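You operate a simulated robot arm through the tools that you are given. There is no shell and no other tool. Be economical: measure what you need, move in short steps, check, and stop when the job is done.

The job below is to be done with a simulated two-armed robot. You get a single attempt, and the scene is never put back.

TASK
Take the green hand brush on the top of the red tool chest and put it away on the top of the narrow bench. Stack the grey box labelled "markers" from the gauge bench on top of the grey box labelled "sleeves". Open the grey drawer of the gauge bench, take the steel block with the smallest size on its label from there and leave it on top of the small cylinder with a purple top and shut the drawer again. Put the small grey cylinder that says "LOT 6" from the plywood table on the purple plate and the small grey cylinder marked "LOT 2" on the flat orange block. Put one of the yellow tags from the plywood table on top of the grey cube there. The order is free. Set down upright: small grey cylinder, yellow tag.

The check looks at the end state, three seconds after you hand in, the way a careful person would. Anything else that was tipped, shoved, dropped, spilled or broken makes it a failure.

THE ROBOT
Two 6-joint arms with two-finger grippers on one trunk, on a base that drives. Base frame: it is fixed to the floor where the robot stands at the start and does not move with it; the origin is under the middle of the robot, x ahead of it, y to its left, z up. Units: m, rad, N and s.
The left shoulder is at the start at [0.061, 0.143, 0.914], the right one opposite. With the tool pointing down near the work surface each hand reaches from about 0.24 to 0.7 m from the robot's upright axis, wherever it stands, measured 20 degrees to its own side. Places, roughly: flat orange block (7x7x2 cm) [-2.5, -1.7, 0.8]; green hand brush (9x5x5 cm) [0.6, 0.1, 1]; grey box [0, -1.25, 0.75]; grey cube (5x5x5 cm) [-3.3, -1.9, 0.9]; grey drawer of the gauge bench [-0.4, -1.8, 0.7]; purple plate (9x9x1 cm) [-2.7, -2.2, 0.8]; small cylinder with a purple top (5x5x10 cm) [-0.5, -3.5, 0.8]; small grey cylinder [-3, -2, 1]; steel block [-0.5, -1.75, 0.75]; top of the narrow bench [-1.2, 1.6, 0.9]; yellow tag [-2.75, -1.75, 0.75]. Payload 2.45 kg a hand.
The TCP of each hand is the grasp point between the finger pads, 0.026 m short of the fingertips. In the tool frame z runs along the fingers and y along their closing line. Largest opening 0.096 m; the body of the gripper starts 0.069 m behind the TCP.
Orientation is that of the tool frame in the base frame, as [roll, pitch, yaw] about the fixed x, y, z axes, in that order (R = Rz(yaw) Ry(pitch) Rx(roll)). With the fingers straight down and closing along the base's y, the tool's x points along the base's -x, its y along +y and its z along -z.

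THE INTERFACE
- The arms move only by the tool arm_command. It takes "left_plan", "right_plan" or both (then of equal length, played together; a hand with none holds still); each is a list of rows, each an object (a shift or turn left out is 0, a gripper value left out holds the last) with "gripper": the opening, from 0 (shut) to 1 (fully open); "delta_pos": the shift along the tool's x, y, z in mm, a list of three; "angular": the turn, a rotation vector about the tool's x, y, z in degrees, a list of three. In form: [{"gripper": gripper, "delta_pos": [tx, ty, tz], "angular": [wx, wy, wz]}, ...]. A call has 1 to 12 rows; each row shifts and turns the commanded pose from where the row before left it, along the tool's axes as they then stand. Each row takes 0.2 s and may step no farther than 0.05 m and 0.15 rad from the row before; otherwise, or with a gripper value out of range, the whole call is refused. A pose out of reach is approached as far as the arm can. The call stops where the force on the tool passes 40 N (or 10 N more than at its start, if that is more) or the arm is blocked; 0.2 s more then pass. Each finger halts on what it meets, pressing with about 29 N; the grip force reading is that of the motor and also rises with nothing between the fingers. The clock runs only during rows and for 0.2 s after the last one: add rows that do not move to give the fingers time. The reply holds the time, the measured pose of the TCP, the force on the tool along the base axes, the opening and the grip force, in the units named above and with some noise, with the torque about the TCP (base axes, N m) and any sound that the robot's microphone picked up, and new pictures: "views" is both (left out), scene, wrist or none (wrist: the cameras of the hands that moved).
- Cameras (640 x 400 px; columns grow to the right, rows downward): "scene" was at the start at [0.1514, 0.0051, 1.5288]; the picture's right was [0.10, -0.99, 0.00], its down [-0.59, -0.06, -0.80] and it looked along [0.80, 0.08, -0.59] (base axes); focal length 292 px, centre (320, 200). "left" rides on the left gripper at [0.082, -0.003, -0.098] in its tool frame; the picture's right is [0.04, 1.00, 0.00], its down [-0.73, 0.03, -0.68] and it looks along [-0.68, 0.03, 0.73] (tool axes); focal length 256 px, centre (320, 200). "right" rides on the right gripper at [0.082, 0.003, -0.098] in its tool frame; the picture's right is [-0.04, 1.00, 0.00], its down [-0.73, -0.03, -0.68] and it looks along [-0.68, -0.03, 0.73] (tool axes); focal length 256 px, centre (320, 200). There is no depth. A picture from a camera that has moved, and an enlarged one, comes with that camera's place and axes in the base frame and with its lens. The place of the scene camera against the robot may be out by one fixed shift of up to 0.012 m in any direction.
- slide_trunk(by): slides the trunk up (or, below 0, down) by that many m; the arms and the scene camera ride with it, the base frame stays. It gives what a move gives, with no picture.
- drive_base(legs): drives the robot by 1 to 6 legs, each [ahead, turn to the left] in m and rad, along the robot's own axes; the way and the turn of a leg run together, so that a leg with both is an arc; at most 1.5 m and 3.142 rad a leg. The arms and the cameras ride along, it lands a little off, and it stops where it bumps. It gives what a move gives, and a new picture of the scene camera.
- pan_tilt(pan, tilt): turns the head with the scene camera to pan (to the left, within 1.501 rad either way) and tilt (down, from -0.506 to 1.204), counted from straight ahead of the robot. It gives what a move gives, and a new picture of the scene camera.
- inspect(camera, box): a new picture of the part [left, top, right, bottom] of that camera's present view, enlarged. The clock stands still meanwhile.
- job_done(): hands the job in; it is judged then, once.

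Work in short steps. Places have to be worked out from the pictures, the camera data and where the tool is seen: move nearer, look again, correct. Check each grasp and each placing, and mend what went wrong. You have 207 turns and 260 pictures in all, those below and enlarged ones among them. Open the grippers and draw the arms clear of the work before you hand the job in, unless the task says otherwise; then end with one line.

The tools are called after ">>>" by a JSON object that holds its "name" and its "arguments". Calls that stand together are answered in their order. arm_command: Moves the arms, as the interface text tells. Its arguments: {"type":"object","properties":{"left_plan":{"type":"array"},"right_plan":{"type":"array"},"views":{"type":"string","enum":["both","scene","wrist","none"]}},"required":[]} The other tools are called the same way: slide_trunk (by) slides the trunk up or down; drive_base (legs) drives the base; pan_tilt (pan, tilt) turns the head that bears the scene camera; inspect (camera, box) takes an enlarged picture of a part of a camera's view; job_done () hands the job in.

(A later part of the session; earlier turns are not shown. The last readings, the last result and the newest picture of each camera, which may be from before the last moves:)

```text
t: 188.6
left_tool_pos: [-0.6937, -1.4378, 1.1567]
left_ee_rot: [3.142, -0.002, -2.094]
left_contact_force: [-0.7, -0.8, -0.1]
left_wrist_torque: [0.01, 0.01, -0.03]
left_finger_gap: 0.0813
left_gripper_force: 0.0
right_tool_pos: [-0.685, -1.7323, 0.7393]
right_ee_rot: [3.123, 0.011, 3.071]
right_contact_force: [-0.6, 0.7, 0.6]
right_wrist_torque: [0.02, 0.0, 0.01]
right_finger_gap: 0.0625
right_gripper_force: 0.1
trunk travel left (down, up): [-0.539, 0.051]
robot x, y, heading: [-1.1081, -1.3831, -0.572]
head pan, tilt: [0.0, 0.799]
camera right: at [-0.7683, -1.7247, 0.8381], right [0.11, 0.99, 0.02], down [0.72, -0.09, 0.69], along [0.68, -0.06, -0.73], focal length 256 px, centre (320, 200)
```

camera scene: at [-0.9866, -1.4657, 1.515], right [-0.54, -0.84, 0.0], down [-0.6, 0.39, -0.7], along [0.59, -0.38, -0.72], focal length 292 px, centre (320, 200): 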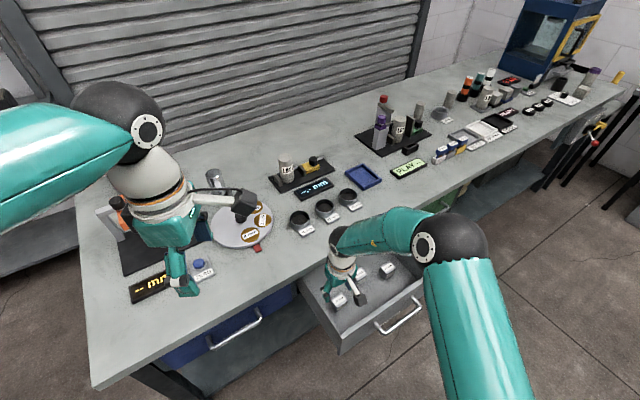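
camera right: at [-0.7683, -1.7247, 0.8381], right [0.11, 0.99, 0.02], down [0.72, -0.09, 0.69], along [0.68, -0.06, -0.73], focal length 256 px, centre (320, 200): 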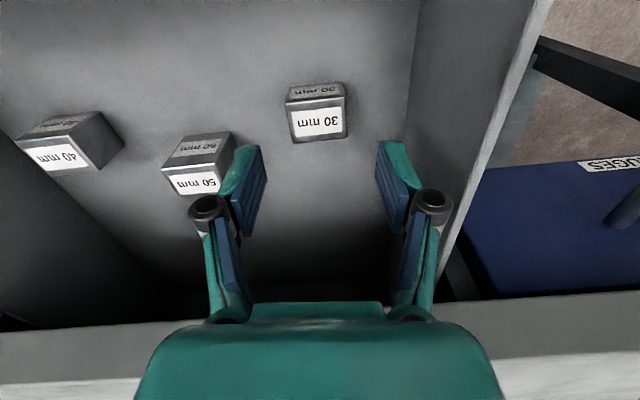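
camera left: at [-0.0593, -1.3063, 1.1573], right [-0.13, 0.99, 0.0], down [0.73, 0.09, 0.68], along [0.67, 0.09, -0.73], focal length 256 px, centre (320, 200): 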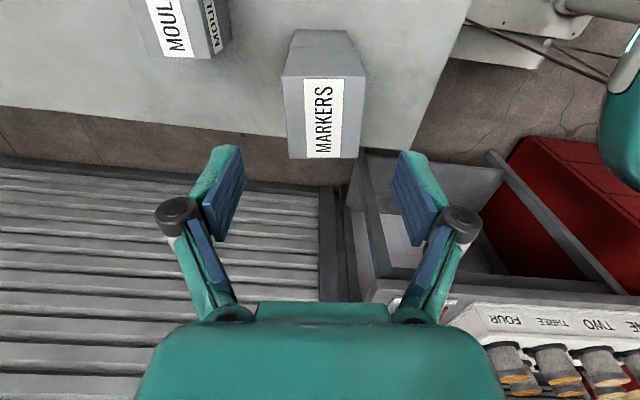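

Aligned. Descend toward the block, gently at the end.

>>> {"name": "arm_command", "arguments": {"right_plan": [{"delta_pos": [0, 0, 30]}, {"delta_pos": [0, 0, 25]}, {"delta_pos": [0, 0, 10]}, {"delta_pos": [0, 0, 5]}], "views": "wrist"}}

```text
t: 189.6
left_tool_pos: [-0.6918, -1.4397, 1.1586]
left_ee_rot: [3.141, -0.001, -2.09]
left_contact_force: [0.2, -0.3, -0.5]
left_wrist_torque: [0.0, 0.02, -0.01]
left_finger_gap: 0.0816
left_gripper_force: 0.1
right_tool_pos: [-0.6838, -1.7311, 0.6682]
right_ee_rot: [3.123, 0.01, 3.072]
right_contact_force: [-0.7, -0.2, 0.0]
right_wrist_torque: [0.0, -0.02, -0.01]
right_finger_gap: 0.0622
right_gripper_force: 0.1
trunk travel left (down, up): [-0.539, 0.051]
robot x, y, heading: [-1.1118, -1.387, -0.575]
head pan, tilt: [0.0, 0.799]
camera right: at [-0.7668, -1.7226, 0.7667], right [0.11, 0.99, 0.02], down [0.72, -0.09, 0.68], along [0.68, -0.06, -0.73], focal length 256 px, centre (320, 200)
```

right: 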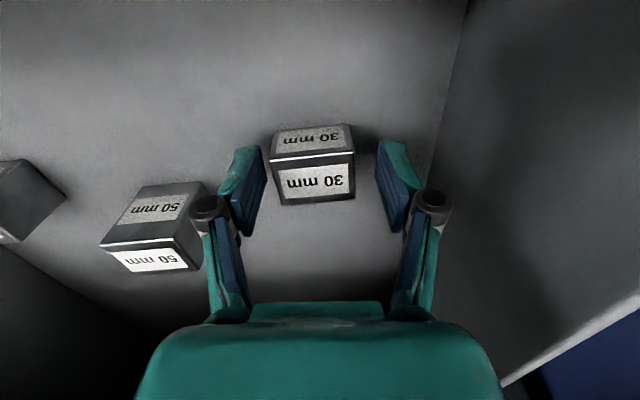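

Tips are just above the drawer floor with the block between them; close.

>>> {"name": "arm_command", "arguments": {"right_plan": [{"delta_pos": [3, -2, 1], "gripper": 0.3}, {"gripper": 0}, {}, {}, {}], "views": "wrist"}}

```text
t: 190.8
left_tool_pos: [-0.6932, -1.4361, 1.1582]
left_ee_rot: [3.141, -0.002, -2.094]
left_contact_force: [0.4, 0.4, -1.0]
left_wrist_torque: [0.0, 0.03, 0.0]
left_finger_gap: 0.0818
left_gripper_force: 0.2
right_tool_pos: [-0.6876, -1.7321, 0.6693]
right_ee_rot: [3.122, 0.011, 3.072]
right_contact_force: [0.6, 2.8, 7.2]
right_wrist_torque: [0.13, -0.05, 0.02]
right_finger_gap: 0.0436
right_gripper_force: 29.1
trunk travel left (down, up): [-0.539, 0.051]
robot x, y, heading: [-1.1084, -1.3835, -0.575]
head pan, tilt: [0.0, 0.799]
camera right: at [-0.7707, -1.7241, 0.7663], right [0.11, 0.99, 0.02], down [0.72, -0.09, 0.69], along [0.68, -0.06, -0.73], focal length 256 px, centre (320, 200)
```

right: 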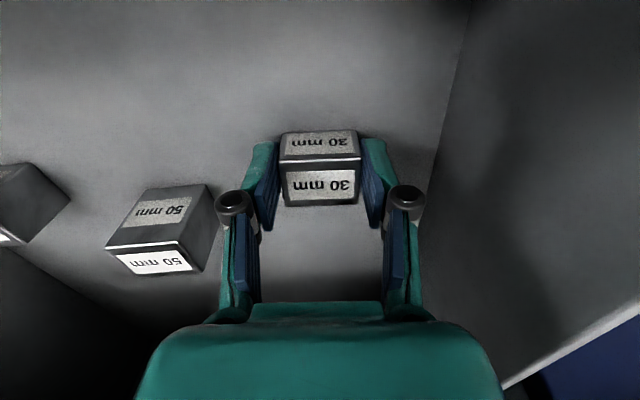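

Got the 30 mm block (gap 43.6 mm). I lift it out and bring it in front of the drawer; I'll push the drawer shut with the finger edges above the block.

>>> {"name": "arm_command", "arguments": {"right_plan": [{"delta_pos": [0, 0, -40]}, {"delta_pos": [0, 0, -45]}, {"delta_pos": [0, 0, -45]}, {"delta_pos": [0, 0, -45]}, {"delta_pos": [38, -19, 0]}, {"delta_pos": [38, -19, 0]}, {"delta_pos": [38, -19, 0]}, {"delta_pos": [38, -19, 0]}, {"delta_pos": [38, -19, 0]}, {"delta_pos": [38, -19, 0]}, {}]}}

```text
t: 193.2
left_tool_pos: [-0.6913, -1.4379, 1.1566]
left_ee_rot: [3.141, -0.003, -2.093]
left_contact_force: [-1.0, 0.0, -0.4]
left_wrist_torque: [0.01, -0.01, 0.03]
left_finger_gap: 0.0816
left_gripper_force: 0.1
right_tool_pos: [-0.9351, -1.8184, 0.8271]
right_ee_rot: [3.128, 0.009, 3.068]
right_contact_force: [0.3, -0.1, -2.4]
right_wrist_torque: [0.01, 0.0, 0.02]
right_finger_gap: 0.0438
right_gripper_force: 29.1
right hand out of reach, approached as far as the arm can: row 4, 9, 10
trunk travel left (down, up): [-0.539, 0.051]
robot x, y, heading: [-1.1099, -1.3842, -0.578]
head pan, tilt: [0.0, 0.799]
camera scene: at [-0.9854, -1.466, 1.5149], right [-0.54, -0.84, 0.0], down [-0.6, 0.39, -0.7], along [0.58, -0.38, -0.72], focal length 292 px, centre (320, 200)
camera right: at [-1.0166, -1.8106, 0.9255], right [0.11, 0.99, 0.01], down [0.72, -0.09, 0.69], along [0.68, -0.07, -0.73], focal length 256 px, centre (320, 200)
```

scene: 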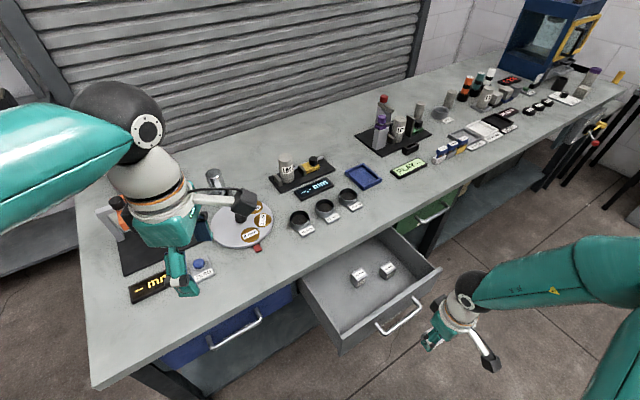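
right: 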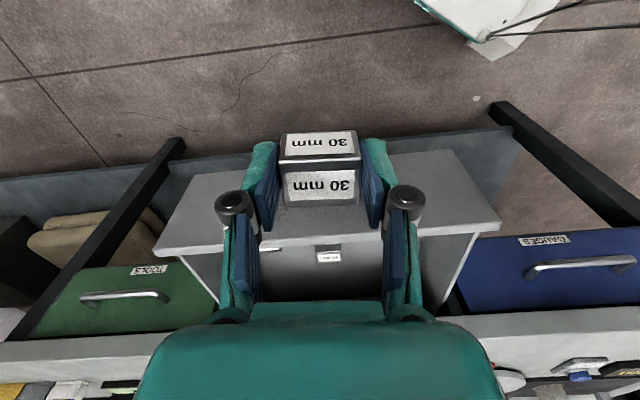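

Over open floor in front of the drawer. Lower to z≈0.69.

>>> {"name": "arm_command", "arguments": {"right_plan": [{"delta_pos": [0, 0, 45]}, {"delta_pos": [0, 0, 45]}, {"delta_pos": [0, 0, 45]}, {}], "views": "both"}}

```text
t: 194.2
left_tool_pos: [-0.694, -1.438, 1.1576]
left_ee_rot: [3.14, -0.003, -2.092]
left_contact_force: [1.4, -0.1, -0.9]
left_wrist_torque: [-0.03, -0.03, -0.01]
left_finger_gap: 0.0814
left_gripper_force: 0.0
right_tool_pos: [-0.9316, -1.8164, 0.6937]
right_ee_rot: [3.122, 0.01, 3.072]
right_contact_force: [-0.1, 0.2, -3.2]
right_wrist_torque: [-0.01, 0.02, -0.02]
right_finger_gap: 0.0437
right_gripper_force: 28.9
trunk travel left (down, up): [-0.539, 0.051]
robot x, y, heading: [-1.109, -1.384, -0.572]
head pan, tilt: [0.0, 0.799]
camera scene: at [-0.9866, -1.4655, 1.515], right [-0.54, -0.84, 0.0], down [-0.6, 0.39, -0.7], along [0.59, -0.38, -0.72], focal length 292 px, centre (320, 200)
camera right: at [-1.014, -1.8083, 0.7917], right [0.11, 0.99, 0.02], down [0.72, -0.09, 0.69], along [0.68, -0.06, -0.73], focal length 256 px, centre (320, 200)
```

scene: 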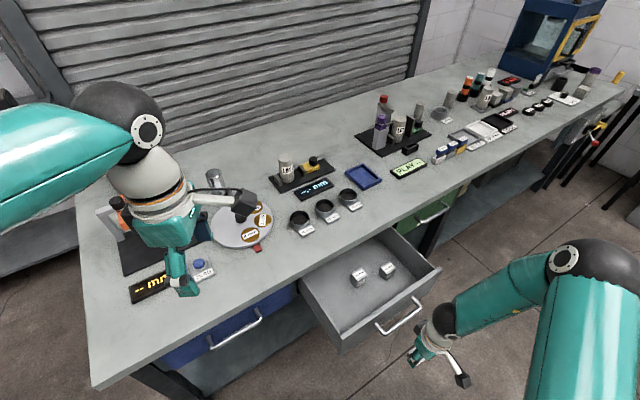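
right: 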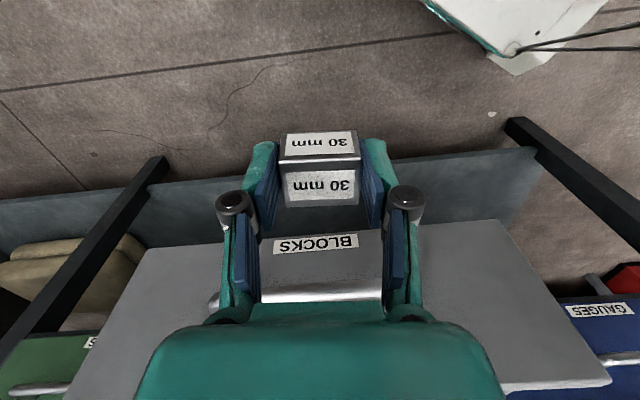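

Bar is at finger level, 2 cm above the block. Push toward +x.

>>> {"name": "arm_command", "arguments": {"right_plan": [{"delta_pos": [-30, 2, 0]}, {"delta_pos": [-30, 2, 0]}, {"delta_pos": [-25, 2, 0]}, {"delta_pos": [-25, 2, 0]}, {"delta_pos": [-25, 2, 0]}, {"delta_pos": [-25, 2, 0]}]}}

```text
t: 195.6
left_tool_pos: [-0.6926, -1.4381, 1.1573]
left_ee_rot: [3.139, -0.002, -2.092]
left_contact_force: [0.0, -0.3, -0.1]
left_wrist_torque: [0.01, 0.02, 0.01]
left_finger_gap: 0.0815
left_gripper_force: 0.1
right_tool_pos: [-0.7686, -1.8135, 0.6947]
right_ee_rot: [3.124, 0.007, 3.072]
right_contact_force: [0.0, -0.2, -1.9]
right_wrist_torque: [0.0, 0.02, 0.0]
right_finger_gap: 0.0435
right_gripper_force: 29.1
trunk travel left (down, up): [-0.539, 0.051]
robot x, y, heading: [-1.1092, -1.3826, -0.568]
head pan, tilt: [0.0, 0.799]
camera scene: at [-0.9853, -1.4662, 1.5148], right [-0.54, -0.84, 0.0], down [-0.6, 0.39, -0.7], along [0.58, -0.38, -0.72], focal length 292 px, centre (320, 200)
camera right: at [-0.8504, -1.8053, 0.7932], right [0.11, 0.99, 0.02], down [0.72, -0.09, 0.68], along [0.68, -0.06, -0.73], focal length 256 px, centre (320, 200)
```

scene: 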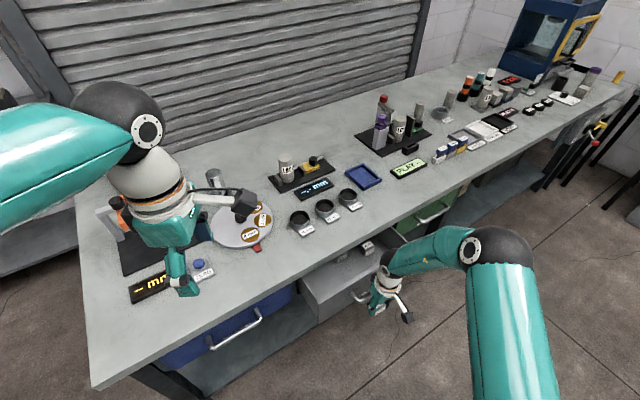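
right: 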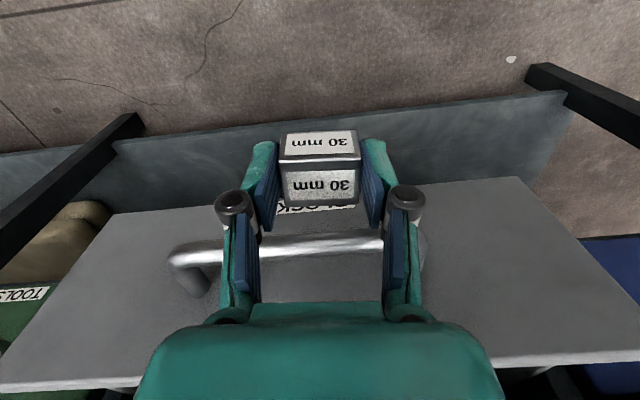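

Drawer is closing well. Continue about 11.5 cm more, slowly at the end.

>>> {"name": "arm_command", "arguments": {"right_plan": [{"delta_pos": [-25, 2, 0]}, {"delta_pos": [-25, 2, 0]}, {"delta_pos": [-25, 2, 0]}, {"delta_pos": [-15, 1, 0]}, {"delta_pos": [-8, 0, 0]}, {"delta_pos": [-6, 0, 0]}, {"delta_pos": [-5, 0, 0]}]}}

```text
t: 197.2
left_tool_pos: [-0.6921, -1.438, 1.158]
left_ee_rot: [3.141, -0.002, -2.092]
left_contact_force: [0.3, -0.3, 0.0]
left_wrist_torque: [0.01, 0.0, 0.01]
left_finger_gap: 0.0816
left_gripper_force: 0.1
right_tool_pos: [-0.6982, -1.7676, 0.6901]
right_ee_rot: [3.129, 0.011, 3.069]
right_contact_force: [-0.4, -0.1, -2.8]
right_wrist_torque: [-0.02, 0.01, -0.04]
right_finger_gap: 0.0437
right_gripper_force: 28.9
right hand out of reach, approached as far as the arm can: row 1, 2, 3, 4, 5, 6, 7
trunk travel left (down, up): [-0.539, 0.051]
robot x, y, heading: [-1.1094, -1.386, -0.568]
head pan, tilt: [0.0, 0.799]
camera scene: at [-0.9857, -1.4662, 1.5149], right [-0.54, -0.84, 0.0], down [-0.6, 0.39, -0.7], along [0.58, -0.38, -0.72], focal length 292 px, centre (320, 200)
camera right: at [-0.7809, -1.7576, 0.7876], right [0.11, 0.99, 0.01], down [0.72, -0.09, 0.69], along [0.68, -0.07, -0.73], focal length 256 px, centre (320, 200)
```

scene: 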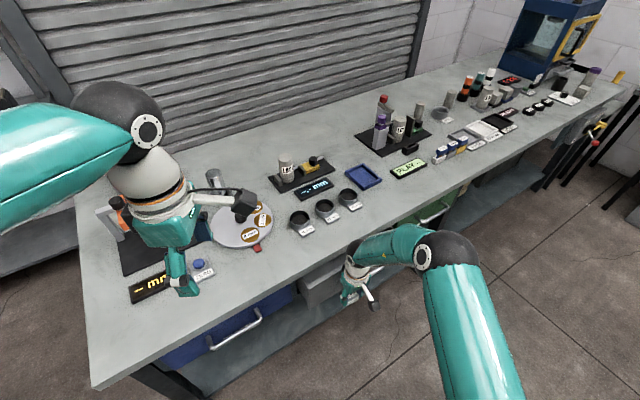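
right: 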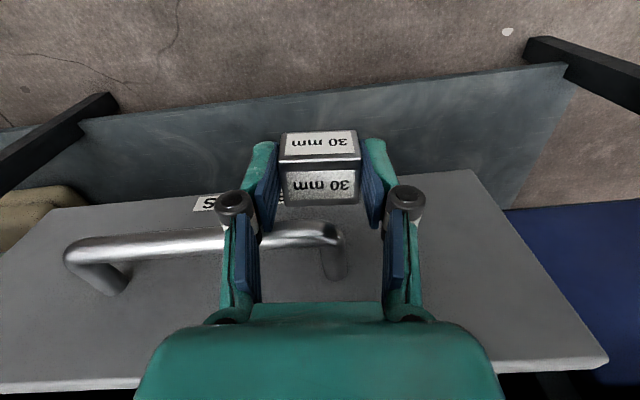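

The wrist is at a joint limit. I back the hand off 6 cm, drive the base 9 cm ahead, and finish the push with the arm.

>>> {"name": "arm_command", "arguments": {"right_plan": [{"delta_pos": [30, -2, 0]}, {"delta_pos": [30, -2, 0]}], "views": "none"}}

>>> {"name": "drive_base", "arguments": {"legs": [[0.09, 0]]}}

```text
t: 197.8
left_tool_pos: [-0.6935, -1.4382, 1.1578]
left_ee_rot: [3.141, -0.002, -2.093]
left_contact_force: [0.3, -0.2, -0.7]
left_wrist_torque: [-0.01, -0.02, -0.01]
left_finger_gap: 0.0815
left_gripper_force: 0.0
right_tool_pos: [-0.7591, -1.7639, 0.6891]
right_ee_rot: [3.122, 0.009, 3.072]
right_contact_force: [-0.5, 0.2, -2.4]
right_wrist_torque: [-0.01, 0.01, -0.01]
right_finger_gap: 0.0438
right_gripper_force: 28.8
trunk travel left (down, up): [-0.539, 0.051]
robot x, y, heading: [-1.1045, -1.385, -0.577]
head pan, tilt: [0.0, 0.799]
```

```text
t: 198.9
left_tool_pos: [-0.6167, -1.4868, 1.1572]
left_ee_rot: [3.141, -0.002, -2.092]
left_contact_force: [0.2, -0.2, -0.2]
left_wrist_torque: [0.05, 0.04, 0.01]
left_finger_gap: 0.0818
left_gripper_force: 0.0
right_tool_pos: [-0.683, -1.8142, 0.6876]
right_ee_rot: [3.123, 0.009, 3.073]
right_contact_force: [0.5, 0.6, -2.7]
right_wrist_torque: [0.03, 0.04, -0.01]
right_finger_gap: 0.0436
right_gripper_force: 28.8
trunk travel left (down, up): [-0.539, 0.051]
robot x, y, heading: [-1.0327, -1.4347, -0.574]
head pan, tilt: [0.0, 0.799]
camera scene: at [-0.9093, -1.5156, 1.5146], right [-0.54, -0.84, 0.0], down [-0.6, 0.39, -0.7], along [0.58, -0.38, -0.72], focal length 292 px, centre (320, 200)
```

scene: 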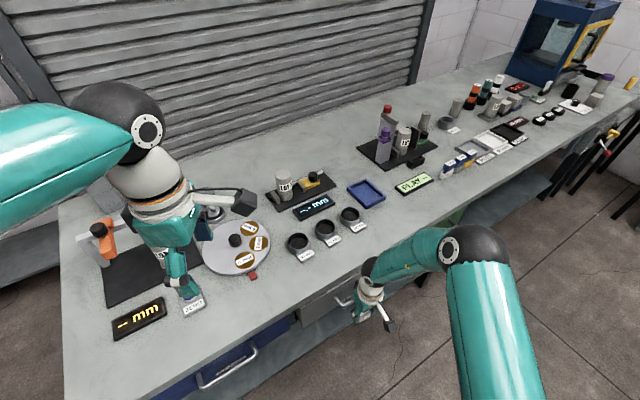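

Now push the last ~3 cm with the arm in small steps.

>>> {"name": "arm_command", "arguments": {"right_plan": [{"delta_pos": [-10, 1, 0]}, {"delta_pos": [-8, 1, 0]}, {"delta_pos": [-6, 0, 0]}, {"delta_pos": [-5, 0, 0]}, {}], "views": "wrist"}}

>>> {"name": "inspect", "arguments": {"camera": "scene", "box": [240, 240, 440, 365]}}

```text
t: 200.1
left_tool_pos: [-0.6177, -1.4857, 1.1581]
left_ee_rot: [3.141, -0.001, -2.093]
left_contact_force: [0.6, -0.2, 0.0]
left_wrist_torque: [0.01, 0.02, -0.02]
left_finger_gap: 0.0817
left_gripper_force: 0.0
right_tool_pos: [-0.6555, -1.8134, 0.6877]
right_ee_rot: [3.122, 0.009, 3.074]
right_contact_force: [-0.7, -0.8, -3.0]
right_wrist_torque: [0.02, 0.05, -0.04]
right_finger_gap: 0.0439
right_gripper_force: 29.1
trunk travel left (down, up): [-0.539, 0.051]
robot x, y, heading: [-1.0348, -1.4317, -0.572]
head pan, tilt: [0.0, 0.799]
camera right: at [-0.7372, -1.8055, 0.7867], right [0.11, 0.99, 0.02], down [0.72, -0.09, 0.68], along [0.68, -0.06, -0.73], focal length 256 px, centre (320, 200)
```

right: 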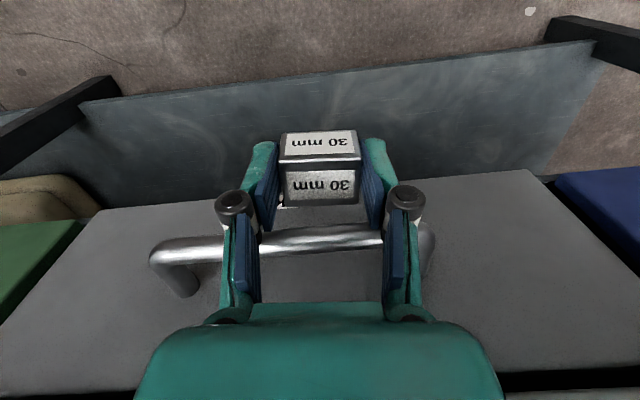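

```text
3.20 times, centred on (340, 302) of scene
camera zoom: at [-0.9113, -1.5143, 1.5149], right [-0.54, -0.84, 0.0], down [-0.6, 0.39, -0.7], along [0.58, -0.38, -0.72], focal length 934 px, centre (256, -128)
```

zoom: 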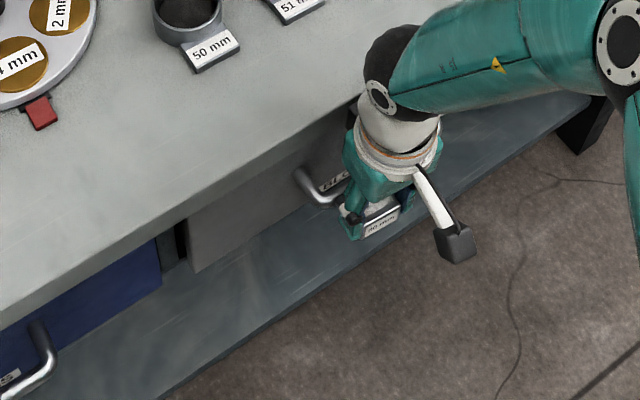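

No end-stop force yet; push on gently.

>>> {"name": "arm_command", "arguments": {"right_plan": [{"delta_pos": [-4, 0, 0]}, {"delta_pos": [-4, 0, 0]}, {"delta_pos": [-4, 0, 0]}], "views": "none"}}

>>> {"name": "inspect", "arguments": {"camera": "scene", "box": [260, 270, 370, 340]}}

```text
t: 200.9
left_tool_pos: [-0.6196, -1.4844, 1.1594]
left_ee_rot: [-3.141, -0.002, -2.093]
left_contact_force: [0.5, 0.5, -0.3]
left_wrist_torque: [0.01, -0.01, 0.01]
left_finger_gap: 0.0814
left_gripper_force: 0.0
right_tool_pos: [-0.6539, -1.8133, 0.6867]
right_ee_rot: [3.119, -0.01, 3.072]
right_contact_force: [-18.5, 0.6, 4.0]
right_wrist_torque: [0.08, -2.27, 0.16]
right_finger_gap: 0.0437
right_gripper_force: 28.6
trunk travel left (down, up): [-0.539, 0.051]
robot x, y, heading: [-1.0328, -1.4321, -0.576]
head pan, tilt: [0.0, 0.799]
stopped in row 3 (right hand): the force on the tool passed its limit at 44 N (the readings are from after the stop); the commanded pose is now the measured one
```

```text
5.71 times, centred on (315, 305) of scene
camera zoom: at [-0.9138, -1.5132, 1.5153], right [-0.54, -0.84, 0.0], down [-0.6, 0.39, -0.7], along [0.59, -0.38, -0.72], focal length 1668 px, centre (349, -400)
```

zoom: 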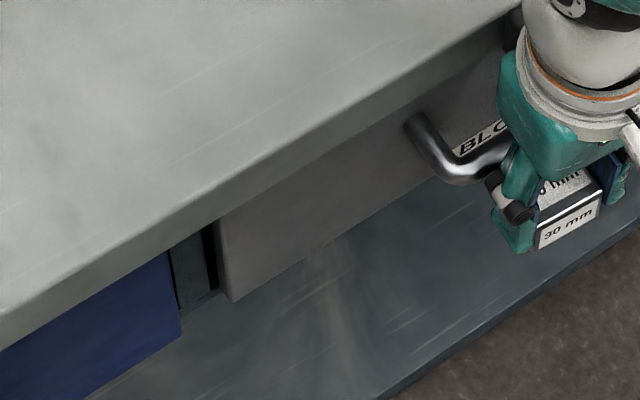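

End stop reached (44 N): drawer is shut. I back off and raise the block to carry height.

>>> {"name": "arm_command", "arguments": {"right_plan": [{"delta_pos": [30, -2, 0]}, {"delta_pos": [40, -3, 0]}, {"delta_pos": [40, -3, -20]}, {"delta_pos": [30, 0, -40]}, {"delta_pos": [0, 0, -45]}, {"delta_pos": [0, 0, -45]}, {"delta_pos": [0, 0, -45]}, {"delta_pos": [0, 0, -45]}, {"delta_pos": [0, 0, -45]}], "views": "scene"}}

>>> {"name": "inspect", "arguments": {"camera": "scene", "box": [230, 230, 390, 330]}}

```text
t: 202.9
left_tool_pos: [-0.618, -1.4853, 1.1591]
left_ee_rot: [3.141, -0.003, -2.092]
left_contact_force: [-0.6, 0.0, 0.3]
left_wrist_torque: [-0.03, -0.03, -0.02]
left_finger_gap: 0.0815
left_gripper_force: 0.1
right_tool_pos: [-0.7922, -1.7739, 0.9465]
right_ee_rot: [3.133, -0.003, 3.064]
right_contact_force: [-0.2, 0.7, -2.5]
right_wrist_torque: [-0.03, 0.01, -0.01]
right_finger_gap: 0.0439
right_gripper_force: 29.6
right hand out of reach, approached as far as the arm can: row 7, 8, 9
trunk travel left (down, up): [-0.539, 0.051]
robot x, y, heading: [-1.0328, -1.4351, -0.577]
head pan, tilt: [0.0, 0.799]
camera scene: at [-0.9125, -1.5132, 1.515], right [-0.54, -0.84, 0.0], down [-0.6, 0.39, -0.7], along [0.59, -0.38, -0.72], focal length 292 px, centre (320, 200)
```

scene: 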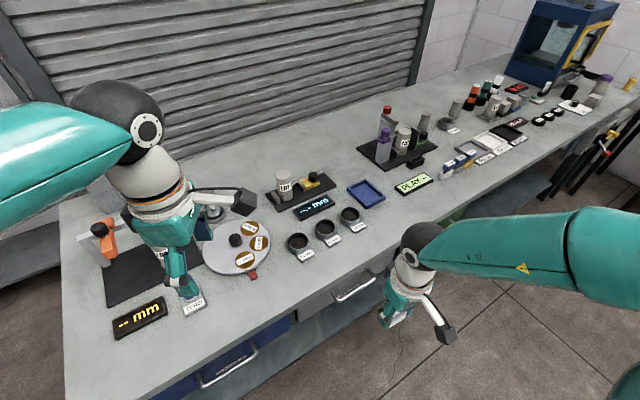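

```text
4.00 times, centred on (310, 280) of scene
camera zoom: at [-0.9125, -1.5132, 1.515], right [-0.54, -0.84, 0.0], down [-0.6, 0.39, -0.7], along [0.59, -0.38, -0.72], focal length 1168 px, centre (360, -120)
```

zoom: 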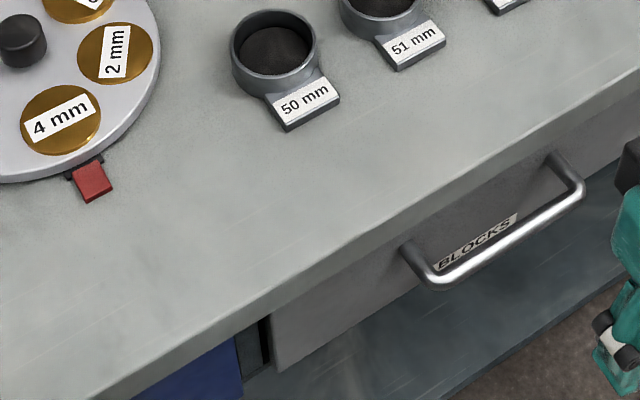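

Drawer closed. I ease the wrist back toward neutral, raise the hand, then turn to drive along the bench.

>>> {"name": "arm_command", "arguments": {"right_plan": [{"angular": [0, 0, 8]}, {"angular": [0, 0, 8]}, {"angular": [0, 0, 8]}, {"angular": [0, 0, 6]}, {"delta_pos": [0, 0, -45]}, {"delta_pos": [0, 0, -45]}, {"delta_pos": [0, 0, -45]}], "views": "none"}}

>>> {"name": "drive_base", "arguments": {"legs": [[0, -1.0]]}}

```text
t: 204.5
left_tool_pos: [-0.6179, -1.4851, 1.159]
left_ee_rot: [3.14, -0.002, -2.094]
left_contact_force: [0.1, -0.1, 0.1]
left_wrist_torque: [-0.03, -0.03, 0.04]
left_finger_gap: 0.0818
left_gripper_force: 0.0
right_tool_pos: [-0.7911, -1.775, 1.0804]
right_ee_rot: [3.125, -0.015, 2.548]
right_contact_force: [0.2, -1.1, -3.5]
right_wrist_torque: [0.02, -0.01, -0.03]
right_finger_gap: 0.0436
right_gripper_force: 29.6
trunk travel left (down, up): [-0.539, 0.051]
robot x, y, heading: [-1.0319, -1.4343, -0.574]
head pan, tilt: [0.0, 0.799]
```

```text
t: 207.7
left_tool_pos: [-0.8533, -1.8126, 1.1579]
left_ee_rot: [3.139, -0.002, -3.091]
left_contact_force: [-0.6, 0.3, 1.0]
left_wrist_torque: [0.01, 0.04, 0.0]
left_finger_gap: 0.0816
left_gripper_force: 0.0
right_tool_pos: [-1.1907, -1.8247, 1.0812]
right_ee_rot: [3.127, -0.017, 1.549]
right_contact_force: [1.6, 0.4, -2.0]
right_wrist_torque: [0.05, 0.01, 0.01]
right_finger_gap: 0.0436
right_gripper_force: 28.8
trunk travel left (down, up): [-0.539, 0.051]
robot x, y, heading: [-0.9999, -1.4363, -1.569]
head pan, tilt: [0.0, 0.799]
camera scene: at [-0.9939, -1.5798, 1.5149], right [-1.0, -0.01, 0.0], down [0.0, 0.72, -0.7], along [0.0, -0.7, -0.72], focal length 292 px, centre (320, 200)
```

scene: 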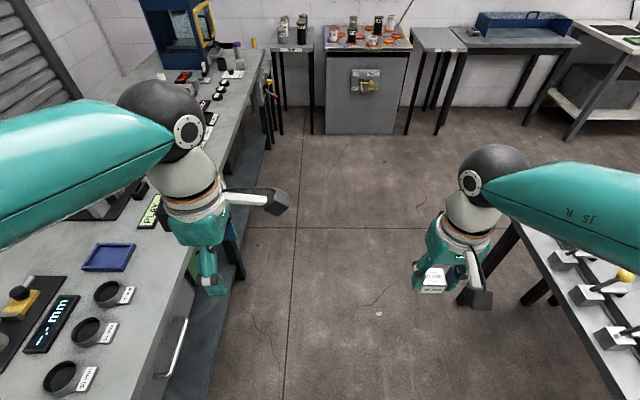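

Clear aisle. I drive 1.3 m forward.

>>> {"name": "drive_base", "arguments": {"legs": [[1.3, 0]]}}

>>> {"name": "pan_tilt", "arguments": {"pan": 0.4, "tilt": 0.6}}

```text
t: 214.4
left_tool_pos: [-0.8628, -3.1205, 1.159]
left_ee_rot: [-3.142, 0.0, -3.109]
left_contact_force: [1.0, -0.4, 0.3]
left_wrist_torque: [0.05, -0.01, 0.03]
left_finger_gap: 0.0817
left_gripper_force: 0.0
right_tool_pos: [-1.1998, -3.1256, 1.081]
right_ee_rot: [3.127, -0.018, 1.533]
right_contact_force: [-0.6, -0.8, -2.4]
right_wrist_torque: [0.03, 0.01, -0.03]
right_finger_gap: 0.044
right_gripper_force: 28.8
trunk travel left (down, up): [-0.539, 0.051]
robot x, y, heading: [-1.0023, -2.7405, -1.587]
head pan, tilt: [0.0, 0.799]
camera scene: at [-0.9996, -2.8843, 1.5149], right [-1.0, 0.01, 0.0], down [0.01, 0.72, -0.7], along [-0.01, -0.7, -0.72], focal length 292 px, centre (320, 200)
```

scene: 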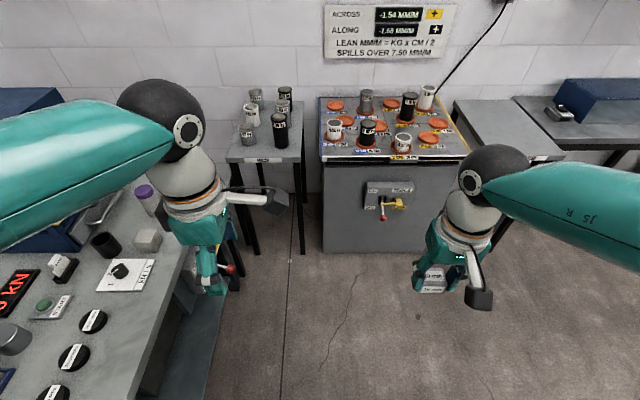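

```text
t: 215.2
left_tool_pos: [-0.8629, -3.1187, 1.1592]
left_ee_rot: [3.142, -0.002, -3.107]
left_contact_force: [0.5, 0.8, 0.4]
left_wrist_torque: [0.02, 0.0, 0.01]
left_finger_gap: 0.0816
left_gripper_force: 0.0
right_tool_pos: [-1.1997, -3.1257, 1.0822]
right_ee_rot: [3.126, -0.014, 1.532]
right_contact_force: [-0.2, -1.1, -2.6]
right_wrist_torque: [0.0, -0.02, 0.0]
right_finger_gap: 0.0435
right_gripper_force: 28.9
trunk travel left (down, up): [-0.539, 0.051]
robot x, y, heading: [-1.0035, -2.7393, -1.581]
head pan, tilt: [0.4, 0.6]
camera scene: at [-0.9653, -2.8851, 1.5317], right [-0.93, -0.38, 0.0], down [-0.21, 0.52, -0.82], along [0.31, -0.76, -0.57], focal length 292 px, centre (320, 200)
```

scene: 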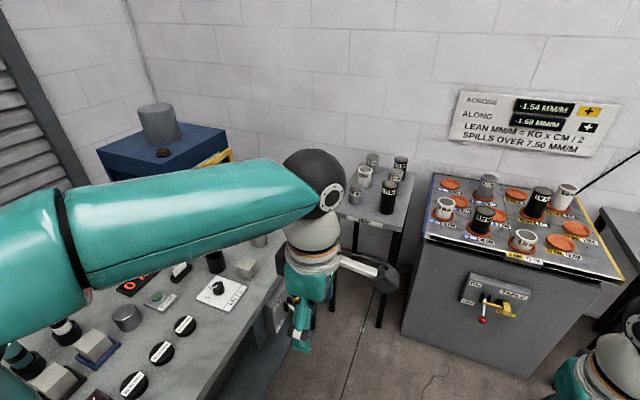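

Purple-topped cylinder ≈(-0.49,-3.51), top ≈0.91. I advance 0.38 m then turn left to about -0.4.

>>> {"name": "drive_base", "arguments": {"legs": [[0.36, 0]]}}

>>> {"name": "drive_base", "arguments": {"legs": [[0, 0.6]]}}

>>> {"name": "drive_base", "arguments": {"legs": [[0, 0.55]]}}

>>> {"name": "pan_tilt", "arguments": {"pan": -0.3, "tilt": 0.7}}

```text
t: 217.6
left_tool_pos: [-0.8636, -3.4769, 1.1593]
left_ee_rot: [3.14, -0.002, -3.104]
left_contact_force: [0.6, -0.5, -0.6]
left_wrist_torque: [0.02, 0.03, 0.01]
left_finger_gap: 0.0818
left_gripper_force: 0.0
right_tool_pos: [-1.2015, -3.4868, 1.0819]
right_ee_rot: [3.127, -0.017, 1.538]
right_contact_force: [-0.4, 0.1, -3.2]
right_wrist_torque: [0.04, 0.01, 0.01]
right_finger_gap: 0.0438
right_gripper_force: 29.7
trunk travel left (down, up): [-0.539, 0.051]
robot x, y, heading: [-1.0068, -3.1012, -1.577]
head pan, tilt: [0.4, 0.6]
camera scene: at [-0.9679, -3.2448, 1.5316], right [-0.92, -0.38, 0.0], down [-0.22, 0.52, -0.82], along [0.32, -0.76, -0.57], focal length 292 px, centre (320, 200)
```

scene: 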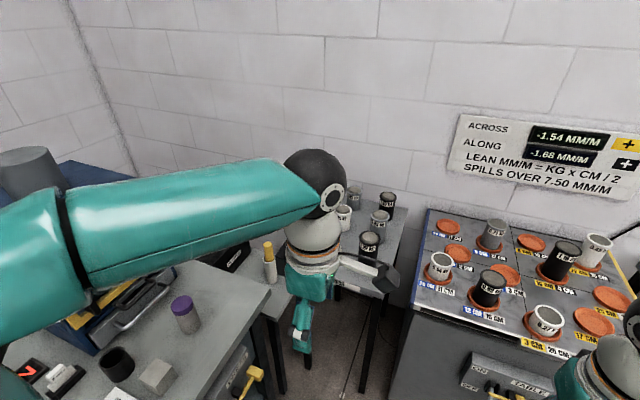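

```text
t: 219.8
left_tool_pos: [-0.6785, -3.3341, 1.1593]
left_ee_rot: [-3.14, -0.001, -2.519]
left_contact_force: [0.3, 1.0, -1.2]
left_wrist_torque: [0.01, 0.02, 0.0]
left_finger_gap: 0.0817
left_gripper_force: 0.0
right_tool_pos: [-0.9542, -3.528, 1.082]
right_ee_rot: [3.126, -0.015, 2.123]
right_contact_force: [0.5, -0.2, -3.7]
right_wrist_torque: [0.01, 0.02, 0.03]
right_finger_gap: 0.0436
right_gripper_force: 28.6
trunk travel left (down, up): [-0.539, 0.051]
robot x, y, heading: [-1.0252, -3.107, -0.992]
head pan, tilt: [0.4, 0.6]
camera scene: at [-0.9126, -3.2109, 1.5318], right [-0.55, -0.83, 0.0], down [-0.47, 0.31, -0.82], along [0.69, -0.46, -0.57], focal length 292 px, centre (320, 200)
```

scene: 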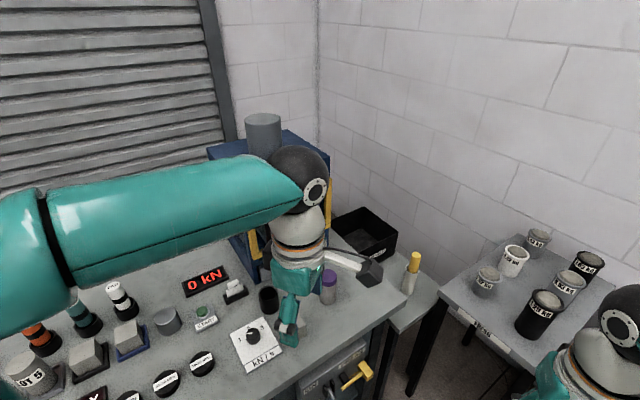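

```text
t: 221.9
left_tool_pos: [-0.6087, -3.1267, 1.1609]
left_ee_rot: [-3.141, -0.002, -1.979]
left_contact_force: [0.5, -0.2, -0.2]
left_wrist_torque: [0.03, -0.03, -0.01]
left_finger_gap: 0.0817
left_gripper_force: 0.1
right_tool_pos: [-0.7468, -3.4337, 1.0831]
right_ee_rot: [3.126, -0.014, 2.661]
right_contact_force: [-0.1, -0.4, -2.8]
right_wrist_torque: [0.05, 0.02, -0.03]
right_finger_gap: 0.0437
right_gripper_force: 29.3
trunk travel left (down, up): [-0.539, 0.051]
robot x, y, heading: [-1.0271, -3.1252, -0.451]
head pan, tilt: [0.4, 0.6]
camera scene: at [-0.8826, -3.1604, 1.5318], right [-0.05, -1.0, 0.0], down [-0.56, 0.03, -0.82], along [0.82, -0.04, -0.57], focal length 292 px, centre (320, 200)
```

scene: 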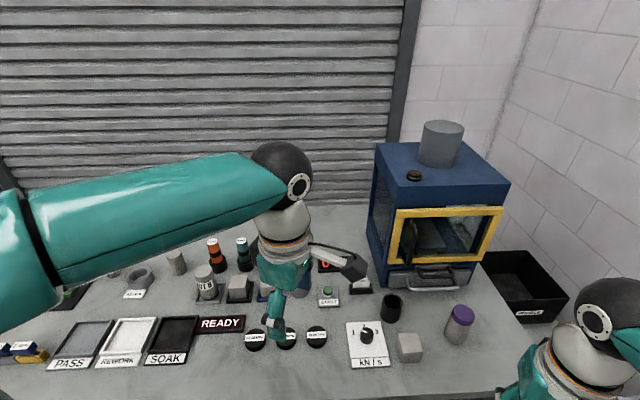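

```text
t: 222.9
left_tool_pos: [-0.6091, -3.1262, 1.1606]
left_ee_rot: [3.141, 0.001, -1.981]
left_contact_force: [-0.5, -0.6, -0.2]
left_wrist_torque: [0.02, 0.04, 0.02]
left_finger_gap: 0.0817
left_gripper_force: 0.0
right_tool_pos: [-0.7462, -3.4338, 1.082]
right_ee_rot: [3.126, -0.017, 2.661]
right_contact_force: [0.9, -0.4, -2.7]
right_wrist_torque: [0.01, 0.04, -0.02]
right_finger_gap: 0.0435
right_gripper_force: 29.3
trunk travel left (down, up): [-0.539, 0.051]
robot x, y, heading: [-1.0298, -3.1251, -0.444]
head pan, tilt: [-0.3, 0.7]
camera scene: at [-0.9085, -3.2135, 1.5232], right [-0.68, -0.73, 0.0], down [-0.47, 0.44, -0.76], along [0.56, -0.52, -0.64], focal length 292 px, centre (320, 200)
```

scene: 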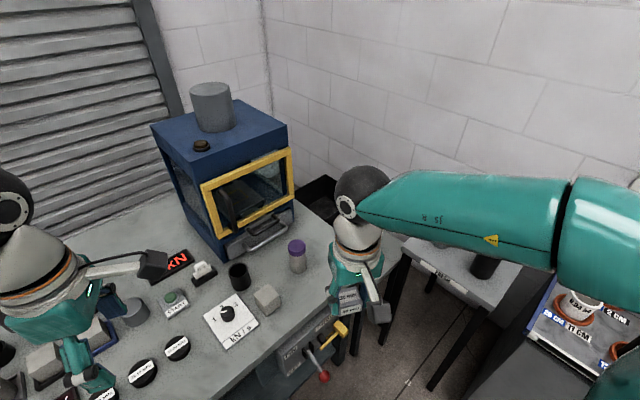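

Cap centre ≈(-0.477,-3.524). I move the block over it, lowering slightly.

>>> {"name": "arm_command", "arguments": {"right_plan": [{"delta_pos": [-46.7, 7.4, 8]}, {"delta_pos": [-46.7, 7.4, 8]}, {"delta_pos": [-46.7, 7.4, 8]}, {"delta_pos": [-46.7, 7.4, 8]}, {"delta_pos": [-46.7, 7.4, 8]}, {"delta_pos": [-46.7, 7.4, 8]}, {}]}}

```text
t: 224.5
left_tool_pos: [-0.6076, -3.1256, 1.1601]
left_ee_rot: [-3.141, -0.002, -1.979]
left_contact_force: [0.1, 0.5, -0.8]
left_wrist_torque: [0.02, 0.01, 0.02]
left_finger_gap: 0.0816
left_gripper_force: 0.0
right_tool_pos: [-0.4978, -3.5131, 1.0299]
right_ee_rot: [3.129, -0.017, 2.661]
right_contact_force: [0.0, 0.6, -3.3]
right_wrist_torque: [-0.04, 0.08, -0.01]
right_finger_gap: 0.0436
right_gripper_force: 28.8
right hand out of reach, approached as far as the arm can: row 6
trunk travel left (down, up): [-0.539, 0.051]
robot x, y, heading: [-1.0283, -3.1257, -0.45]
head pan, tilt: [-0.3, 0.7]
camera scene: at [-0.9087, -3.2132, 1.5232], right [-0.68, -0.73, 0.0], down [-0.47, 0.44, -0.76], along [0.56, -0.52, -0.64], focal length 292 px, centre (320, 200)
camera right: at [-0.5686, -3.4742, 1.1309], right [0.5, 0.87, 0.01], down [0.64, -0.38, 0.67], along [0.58, -0.32, -0.75], focal length 256 px, centre (320, 200)
```

scene: 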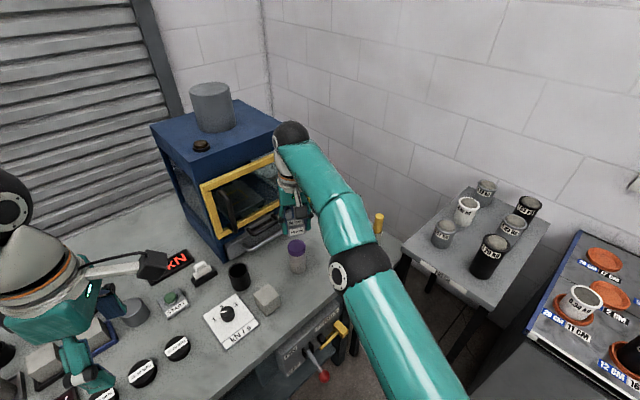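
right: 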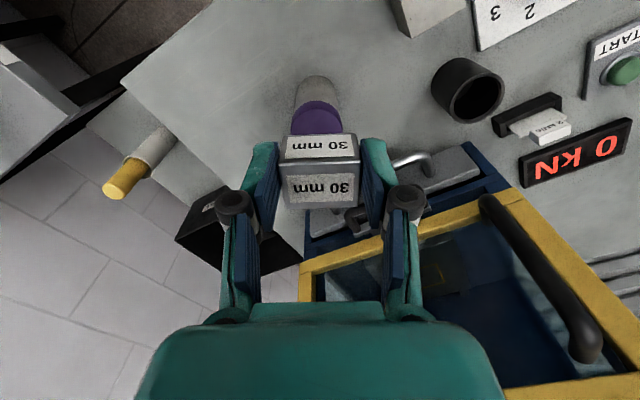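

Cap is at ≈(-0.482,-3.523). Shift 19 mm and lower 4 cm; then check.

>>> {"name": "arm_command", "arguments": {"right_plan": [{"delta_pos": [0, 0, 25]}, {"delta_pos": [-19, -1.5, 20]}, {"delta_pos": [0, 0, 15]}, {}]}}

>>> {"name": "inspect", "arguments": {"camera": "scene", "box": [220, 180, 380, 280]}}

```text
t: 225.5
left_tool_pos: [-0.6079, -3.1275, 1.1611]
left_ee_rot: [3.14, -0.001, -1.979]
left_contact_force: [0.1, 0.2, 0.7]
left_wrist_torque: [0.03, 0.01, 0.01]
left_finger_gap: 0.0815
left_gripper_force: 0.0
right_tool_pos: [-0.4882, -3.522, 0.9678]
right_ee_rot: [3.124, -0.018, 2.662]
right_contact_force: [0.1, -0.8, -2.7]
right_wrist_torque: [0.02, -0.02, -0.01]
right_finger_gap: 0.0436
right_gripper_force: 29.2
right hand out of reach, approached as far as the arm can: row 2
trunk travel left (down, up): [-0.539, 0.051]
robot x, y, heading: [-1.0308, -3.1261, -0.447]
head pan, tilt: [-0.3, 0.7]
camera scene: at [-0.9073, -3.2145, 1.523], right [-0.68, -0.73, 0.0], down [-0.47, 0.44, -0.76], along [0.56, -0.52, -0.65], focal length 292 px, centre (320, 200)
camera right: at [-0.5577, -3.4818, 1.0674], right [0.5, 0.87, 0.01], down [0.64, -0.38, 0.67], along [0.58, -0.32, -0.75], focal length 256 px, centre (320, 200)
```

scene: 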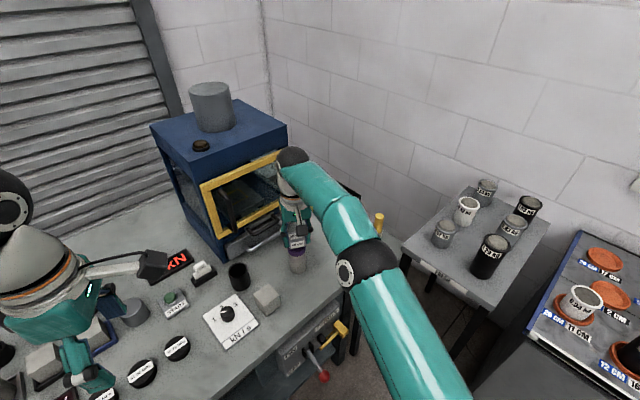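
right: 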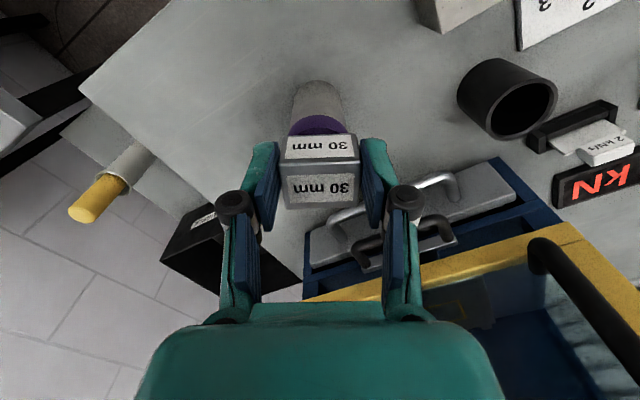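

```text
4.00 times, centred on (300, 230) of scene
camera zoom: at [-0.9073, -3.2145, 1.523], right [-0.68, -0.73, 0.0], down [-0.47, 0.44, -0.76], along [0.56, -0.52, -0.65], focal length 1168 px, centre (400, 80)
```

zoom: 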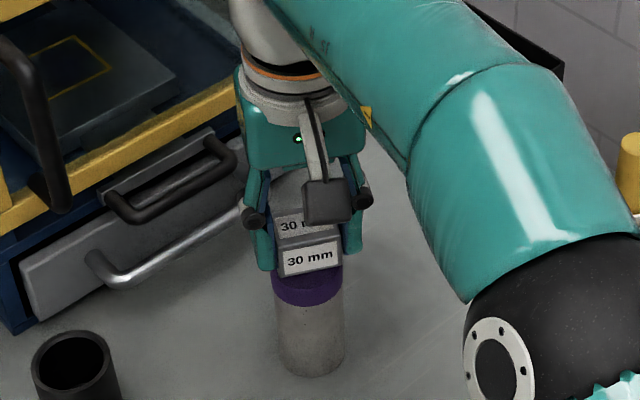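

The cap seems to be ~2 cm further out than the block; I enlarge the wrist view to measure.

>>> {"name": "inspect", "arguments": {"camera": "right", "box": [256, 70, 384, 150]}}

```text
5.00 times, centred on (320, 110) of right
camera zoom: at [-0.5577, -3.4818, 1.0674], right [0.5, 0.87, 0.01], down [0.64, -0.38, 0.67], along [0.58, -0.32, -0.75], focal length 1280 px, centre (320, 650)
```

zoom: 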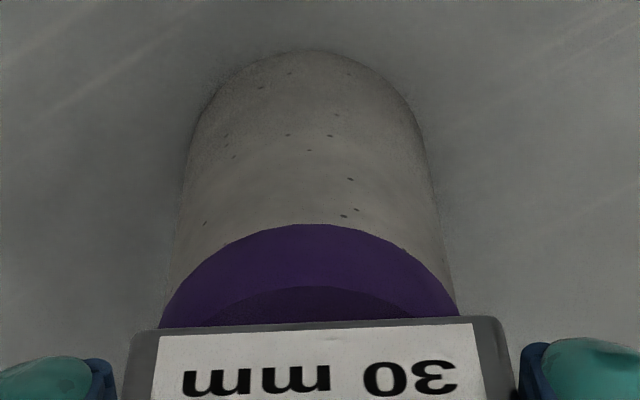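

The near rim is right under the tool axis, so the cap centre is 24 mm further out. I drive 4 cm ahead (same direction) and then trim with the arm.

>>> {"name": "drive_base", "arguments": {"legs": [[0.04, 0]]}}

>>> {"name": "inspect", "arguments": {"camera": "right", "box": [256, 70, 384, 150]}}

```text
t: 226.4
left_tool_pos: [-0.5691, -3.1456, 1.1596]
left_ee_rot: [3.138, -0.001, -1.98]
left_contact_force: [0.3, 0.1, 0.5]
left_wrist_torque: [0.03, 0.07, 0.0]
left_finger_gap: 0.0815
left_gripper_force: 0.1
right_tool_pos: [-0.4494, -3.5401, 0.9652]
right_ee_rot: [3.125, -0.018, 2.662]
right_contact_force: [0.4, 0.0, -3.0]
right_wrist_torque: [0.02, 0.07, 0.0]
right_finger_gap: 0.0437
right_gripper_force: 28.7
trunk travel left (down, up): [-0.539, 0.051]
robot x, y, heading: [-0.9934, -3.1443, -0.452]
head pan, tilt: [-0.3, 0.7]
camera scene: at [-0.8681, -3.2334, 1.5227], right [-0.68, -0.73, 0.0], down [-0.47, 0.44, -0.76], along [0.56, -0.52, -0.65], focal length 292 px, centre (320, 200)
```

scene: 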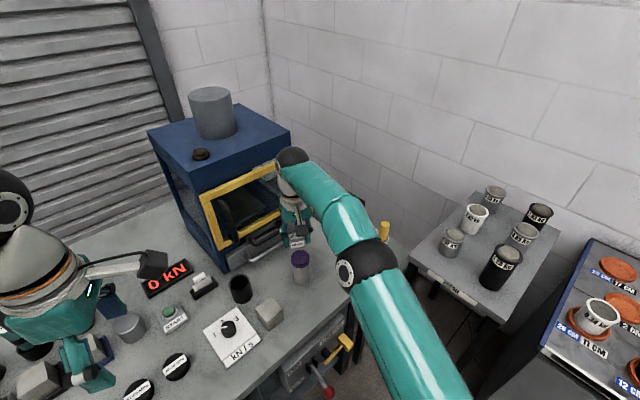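

```text
5.00 times, centred on (320, 110) of right
camera zoom: at [-0.5191, -3.5003, 1.0663], right [0.5, 0.87, 0.01], down [0.64, -0.38, 0.66], along [0.58, -0.32, -0.75], focal length 1280 px, centre (320, 650)
```

zoom: 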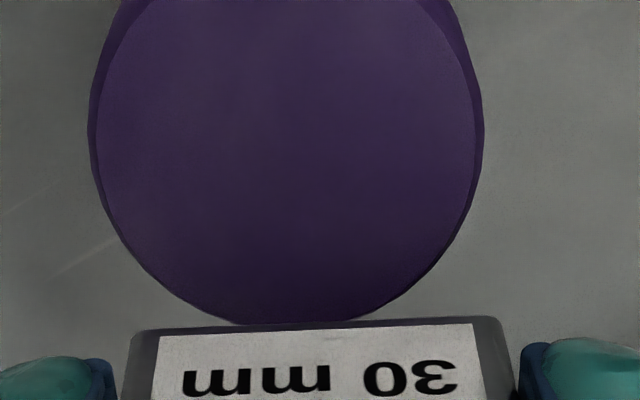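

Now the whole cap is visible: centre is 21 mm back and 4 mm sideways. I trim and lower toward it.

>>> {"name": "arm_command", "arguments": {"right_plan": [{"delta_pos": [21, -4.5, 0]}, {"delta_pos": [0, 0, 12]}, {}], "views": "none"}}

>>> {"name": "inspect", "arguments": {"camera": "right", "box": [256, 70, 384, 150]}}

>>> {"name": "inspect", "arguments": {"camera": "scene", "box": [240, 200, 368, 280]}}

```text
t: 227.2
left_tool_pos: [-0.5717, -3.1444, 1.1618]
left_ee_rot: [3.141, -0.001, -1.98]
left_contact_force: [-0.3, 0.4, -0.4]
left_wrist_torque: [0.0, -0.01, -0.03]
left_finger_gap: 0.0815
left_gripper_force: 0.1
right_tool_pos: [-0.4738, -3.531, 0.9588]
right_ee_rot: [3.124, -0.016, 2.661]
right_contact_force: [-0.2, 0.2, -2.6]
right_wrist_torque: [0.02, 0.01, 0.01]
right_finger_gap: 0.0438
right_gripper_force: 29.1
trunk travel left (down, up): [-0.539, 0.051]
robot x, y, heading: [-0.9916, -3.1438, -0.447]
head pan, tilt: [-0.3, 0.7]
```

```text
5.00 times, centred on (320, 110) of right
camera zoom: at [-0.5436, -3.4923, 1.058], right [0.5, 0.87, 0.01], down [0.64, -0.38, 0.67], along [0.58, -0.32, -0.75], focal length 1280 px, centre (320, 650)
```

zoom: 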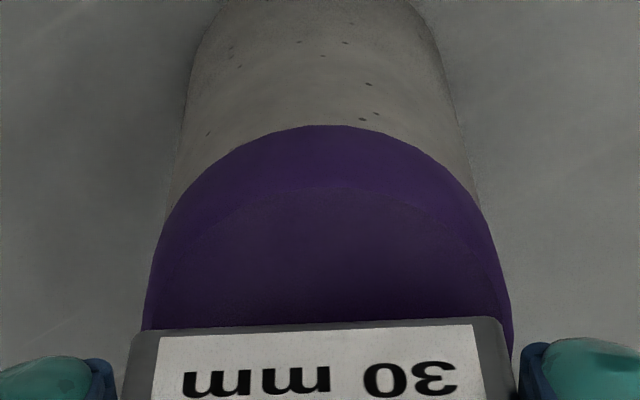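

```text
5.00 times, centred on (304, 240) of scene
camera zoom: at [-0.8726, -3.2312, 1.5233], right [-0.68, -0.73, 0.0], down [-0.47, 0.44, -0.77], along [0.56, -0.52, -0.64], focal length 1460 px, centre (400, 0)
```

zoom: 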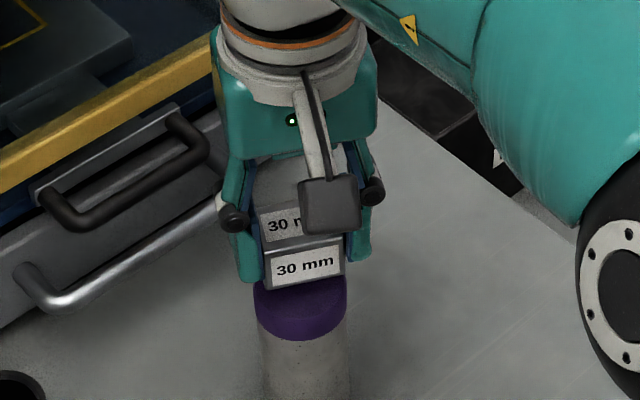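

Nearly centred (3 mm). Trim and lower until contact.

>>> {"name": "arm_command", "arguments": {"right_plan": [{"delta_pos": [-3, 0, 5]}, {"delta_pos": [0, 0, 4]}, {"delta_pos": [0, 0, 3]}, {}], "views": "none"}}

>>> {"name": "inspect", "arguments": {"camera": "scene", "box": [240, 200, 368, 280]}}

```text
t: 228.2
left_tool_pos: [-0.5728, -3.1445, 1.1608]
left_ee_rot: [3.14, -0.002, -1.979]
left_contact_force: [0.7, -0.1, 0.4]
left_wrist_torque: [0.03, 0.0, -0.01]
left_finger_gap: 0.0816
left_gripper_force: 0.1
right_tool_pos: [-0.4686, -3.533, 0.9431]
right_ee_rot: [3.125, -0.019, 2.661]
right_contact_force: [-0.5, -0.6, -3.2]
right_wrist_torque: [0.02, 0.0, -0.03]
right_finger_gap: 0.0437
right_gripper_force: 28.8
trunk travel left (down, up): [-0.539, 0.051]
robot x, y, heading: [-0.992, -3.1448, -0.449]
head pan, tilt: [-0.3, 0.7]
```

```text
5.00 times, centred on (304, 240) of scene
camera zoom: at [-0.8714, -3.2318, 1.5231], right [-0.68, -0.73, 0.0], down [-0.47, 0.44, -0.76], along [0.56, -0.52, -0.64], focal length 1460 px, centre (400, 0)
```

zoom: 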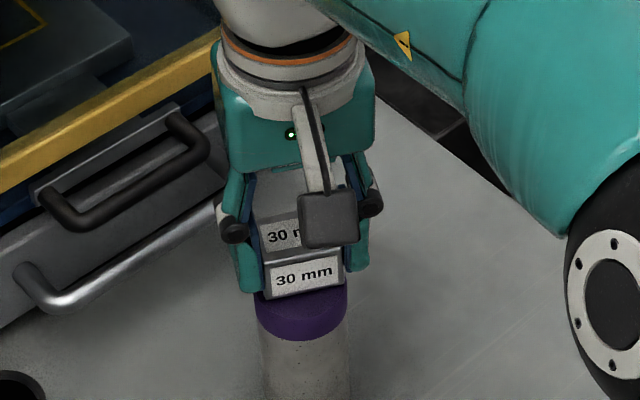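

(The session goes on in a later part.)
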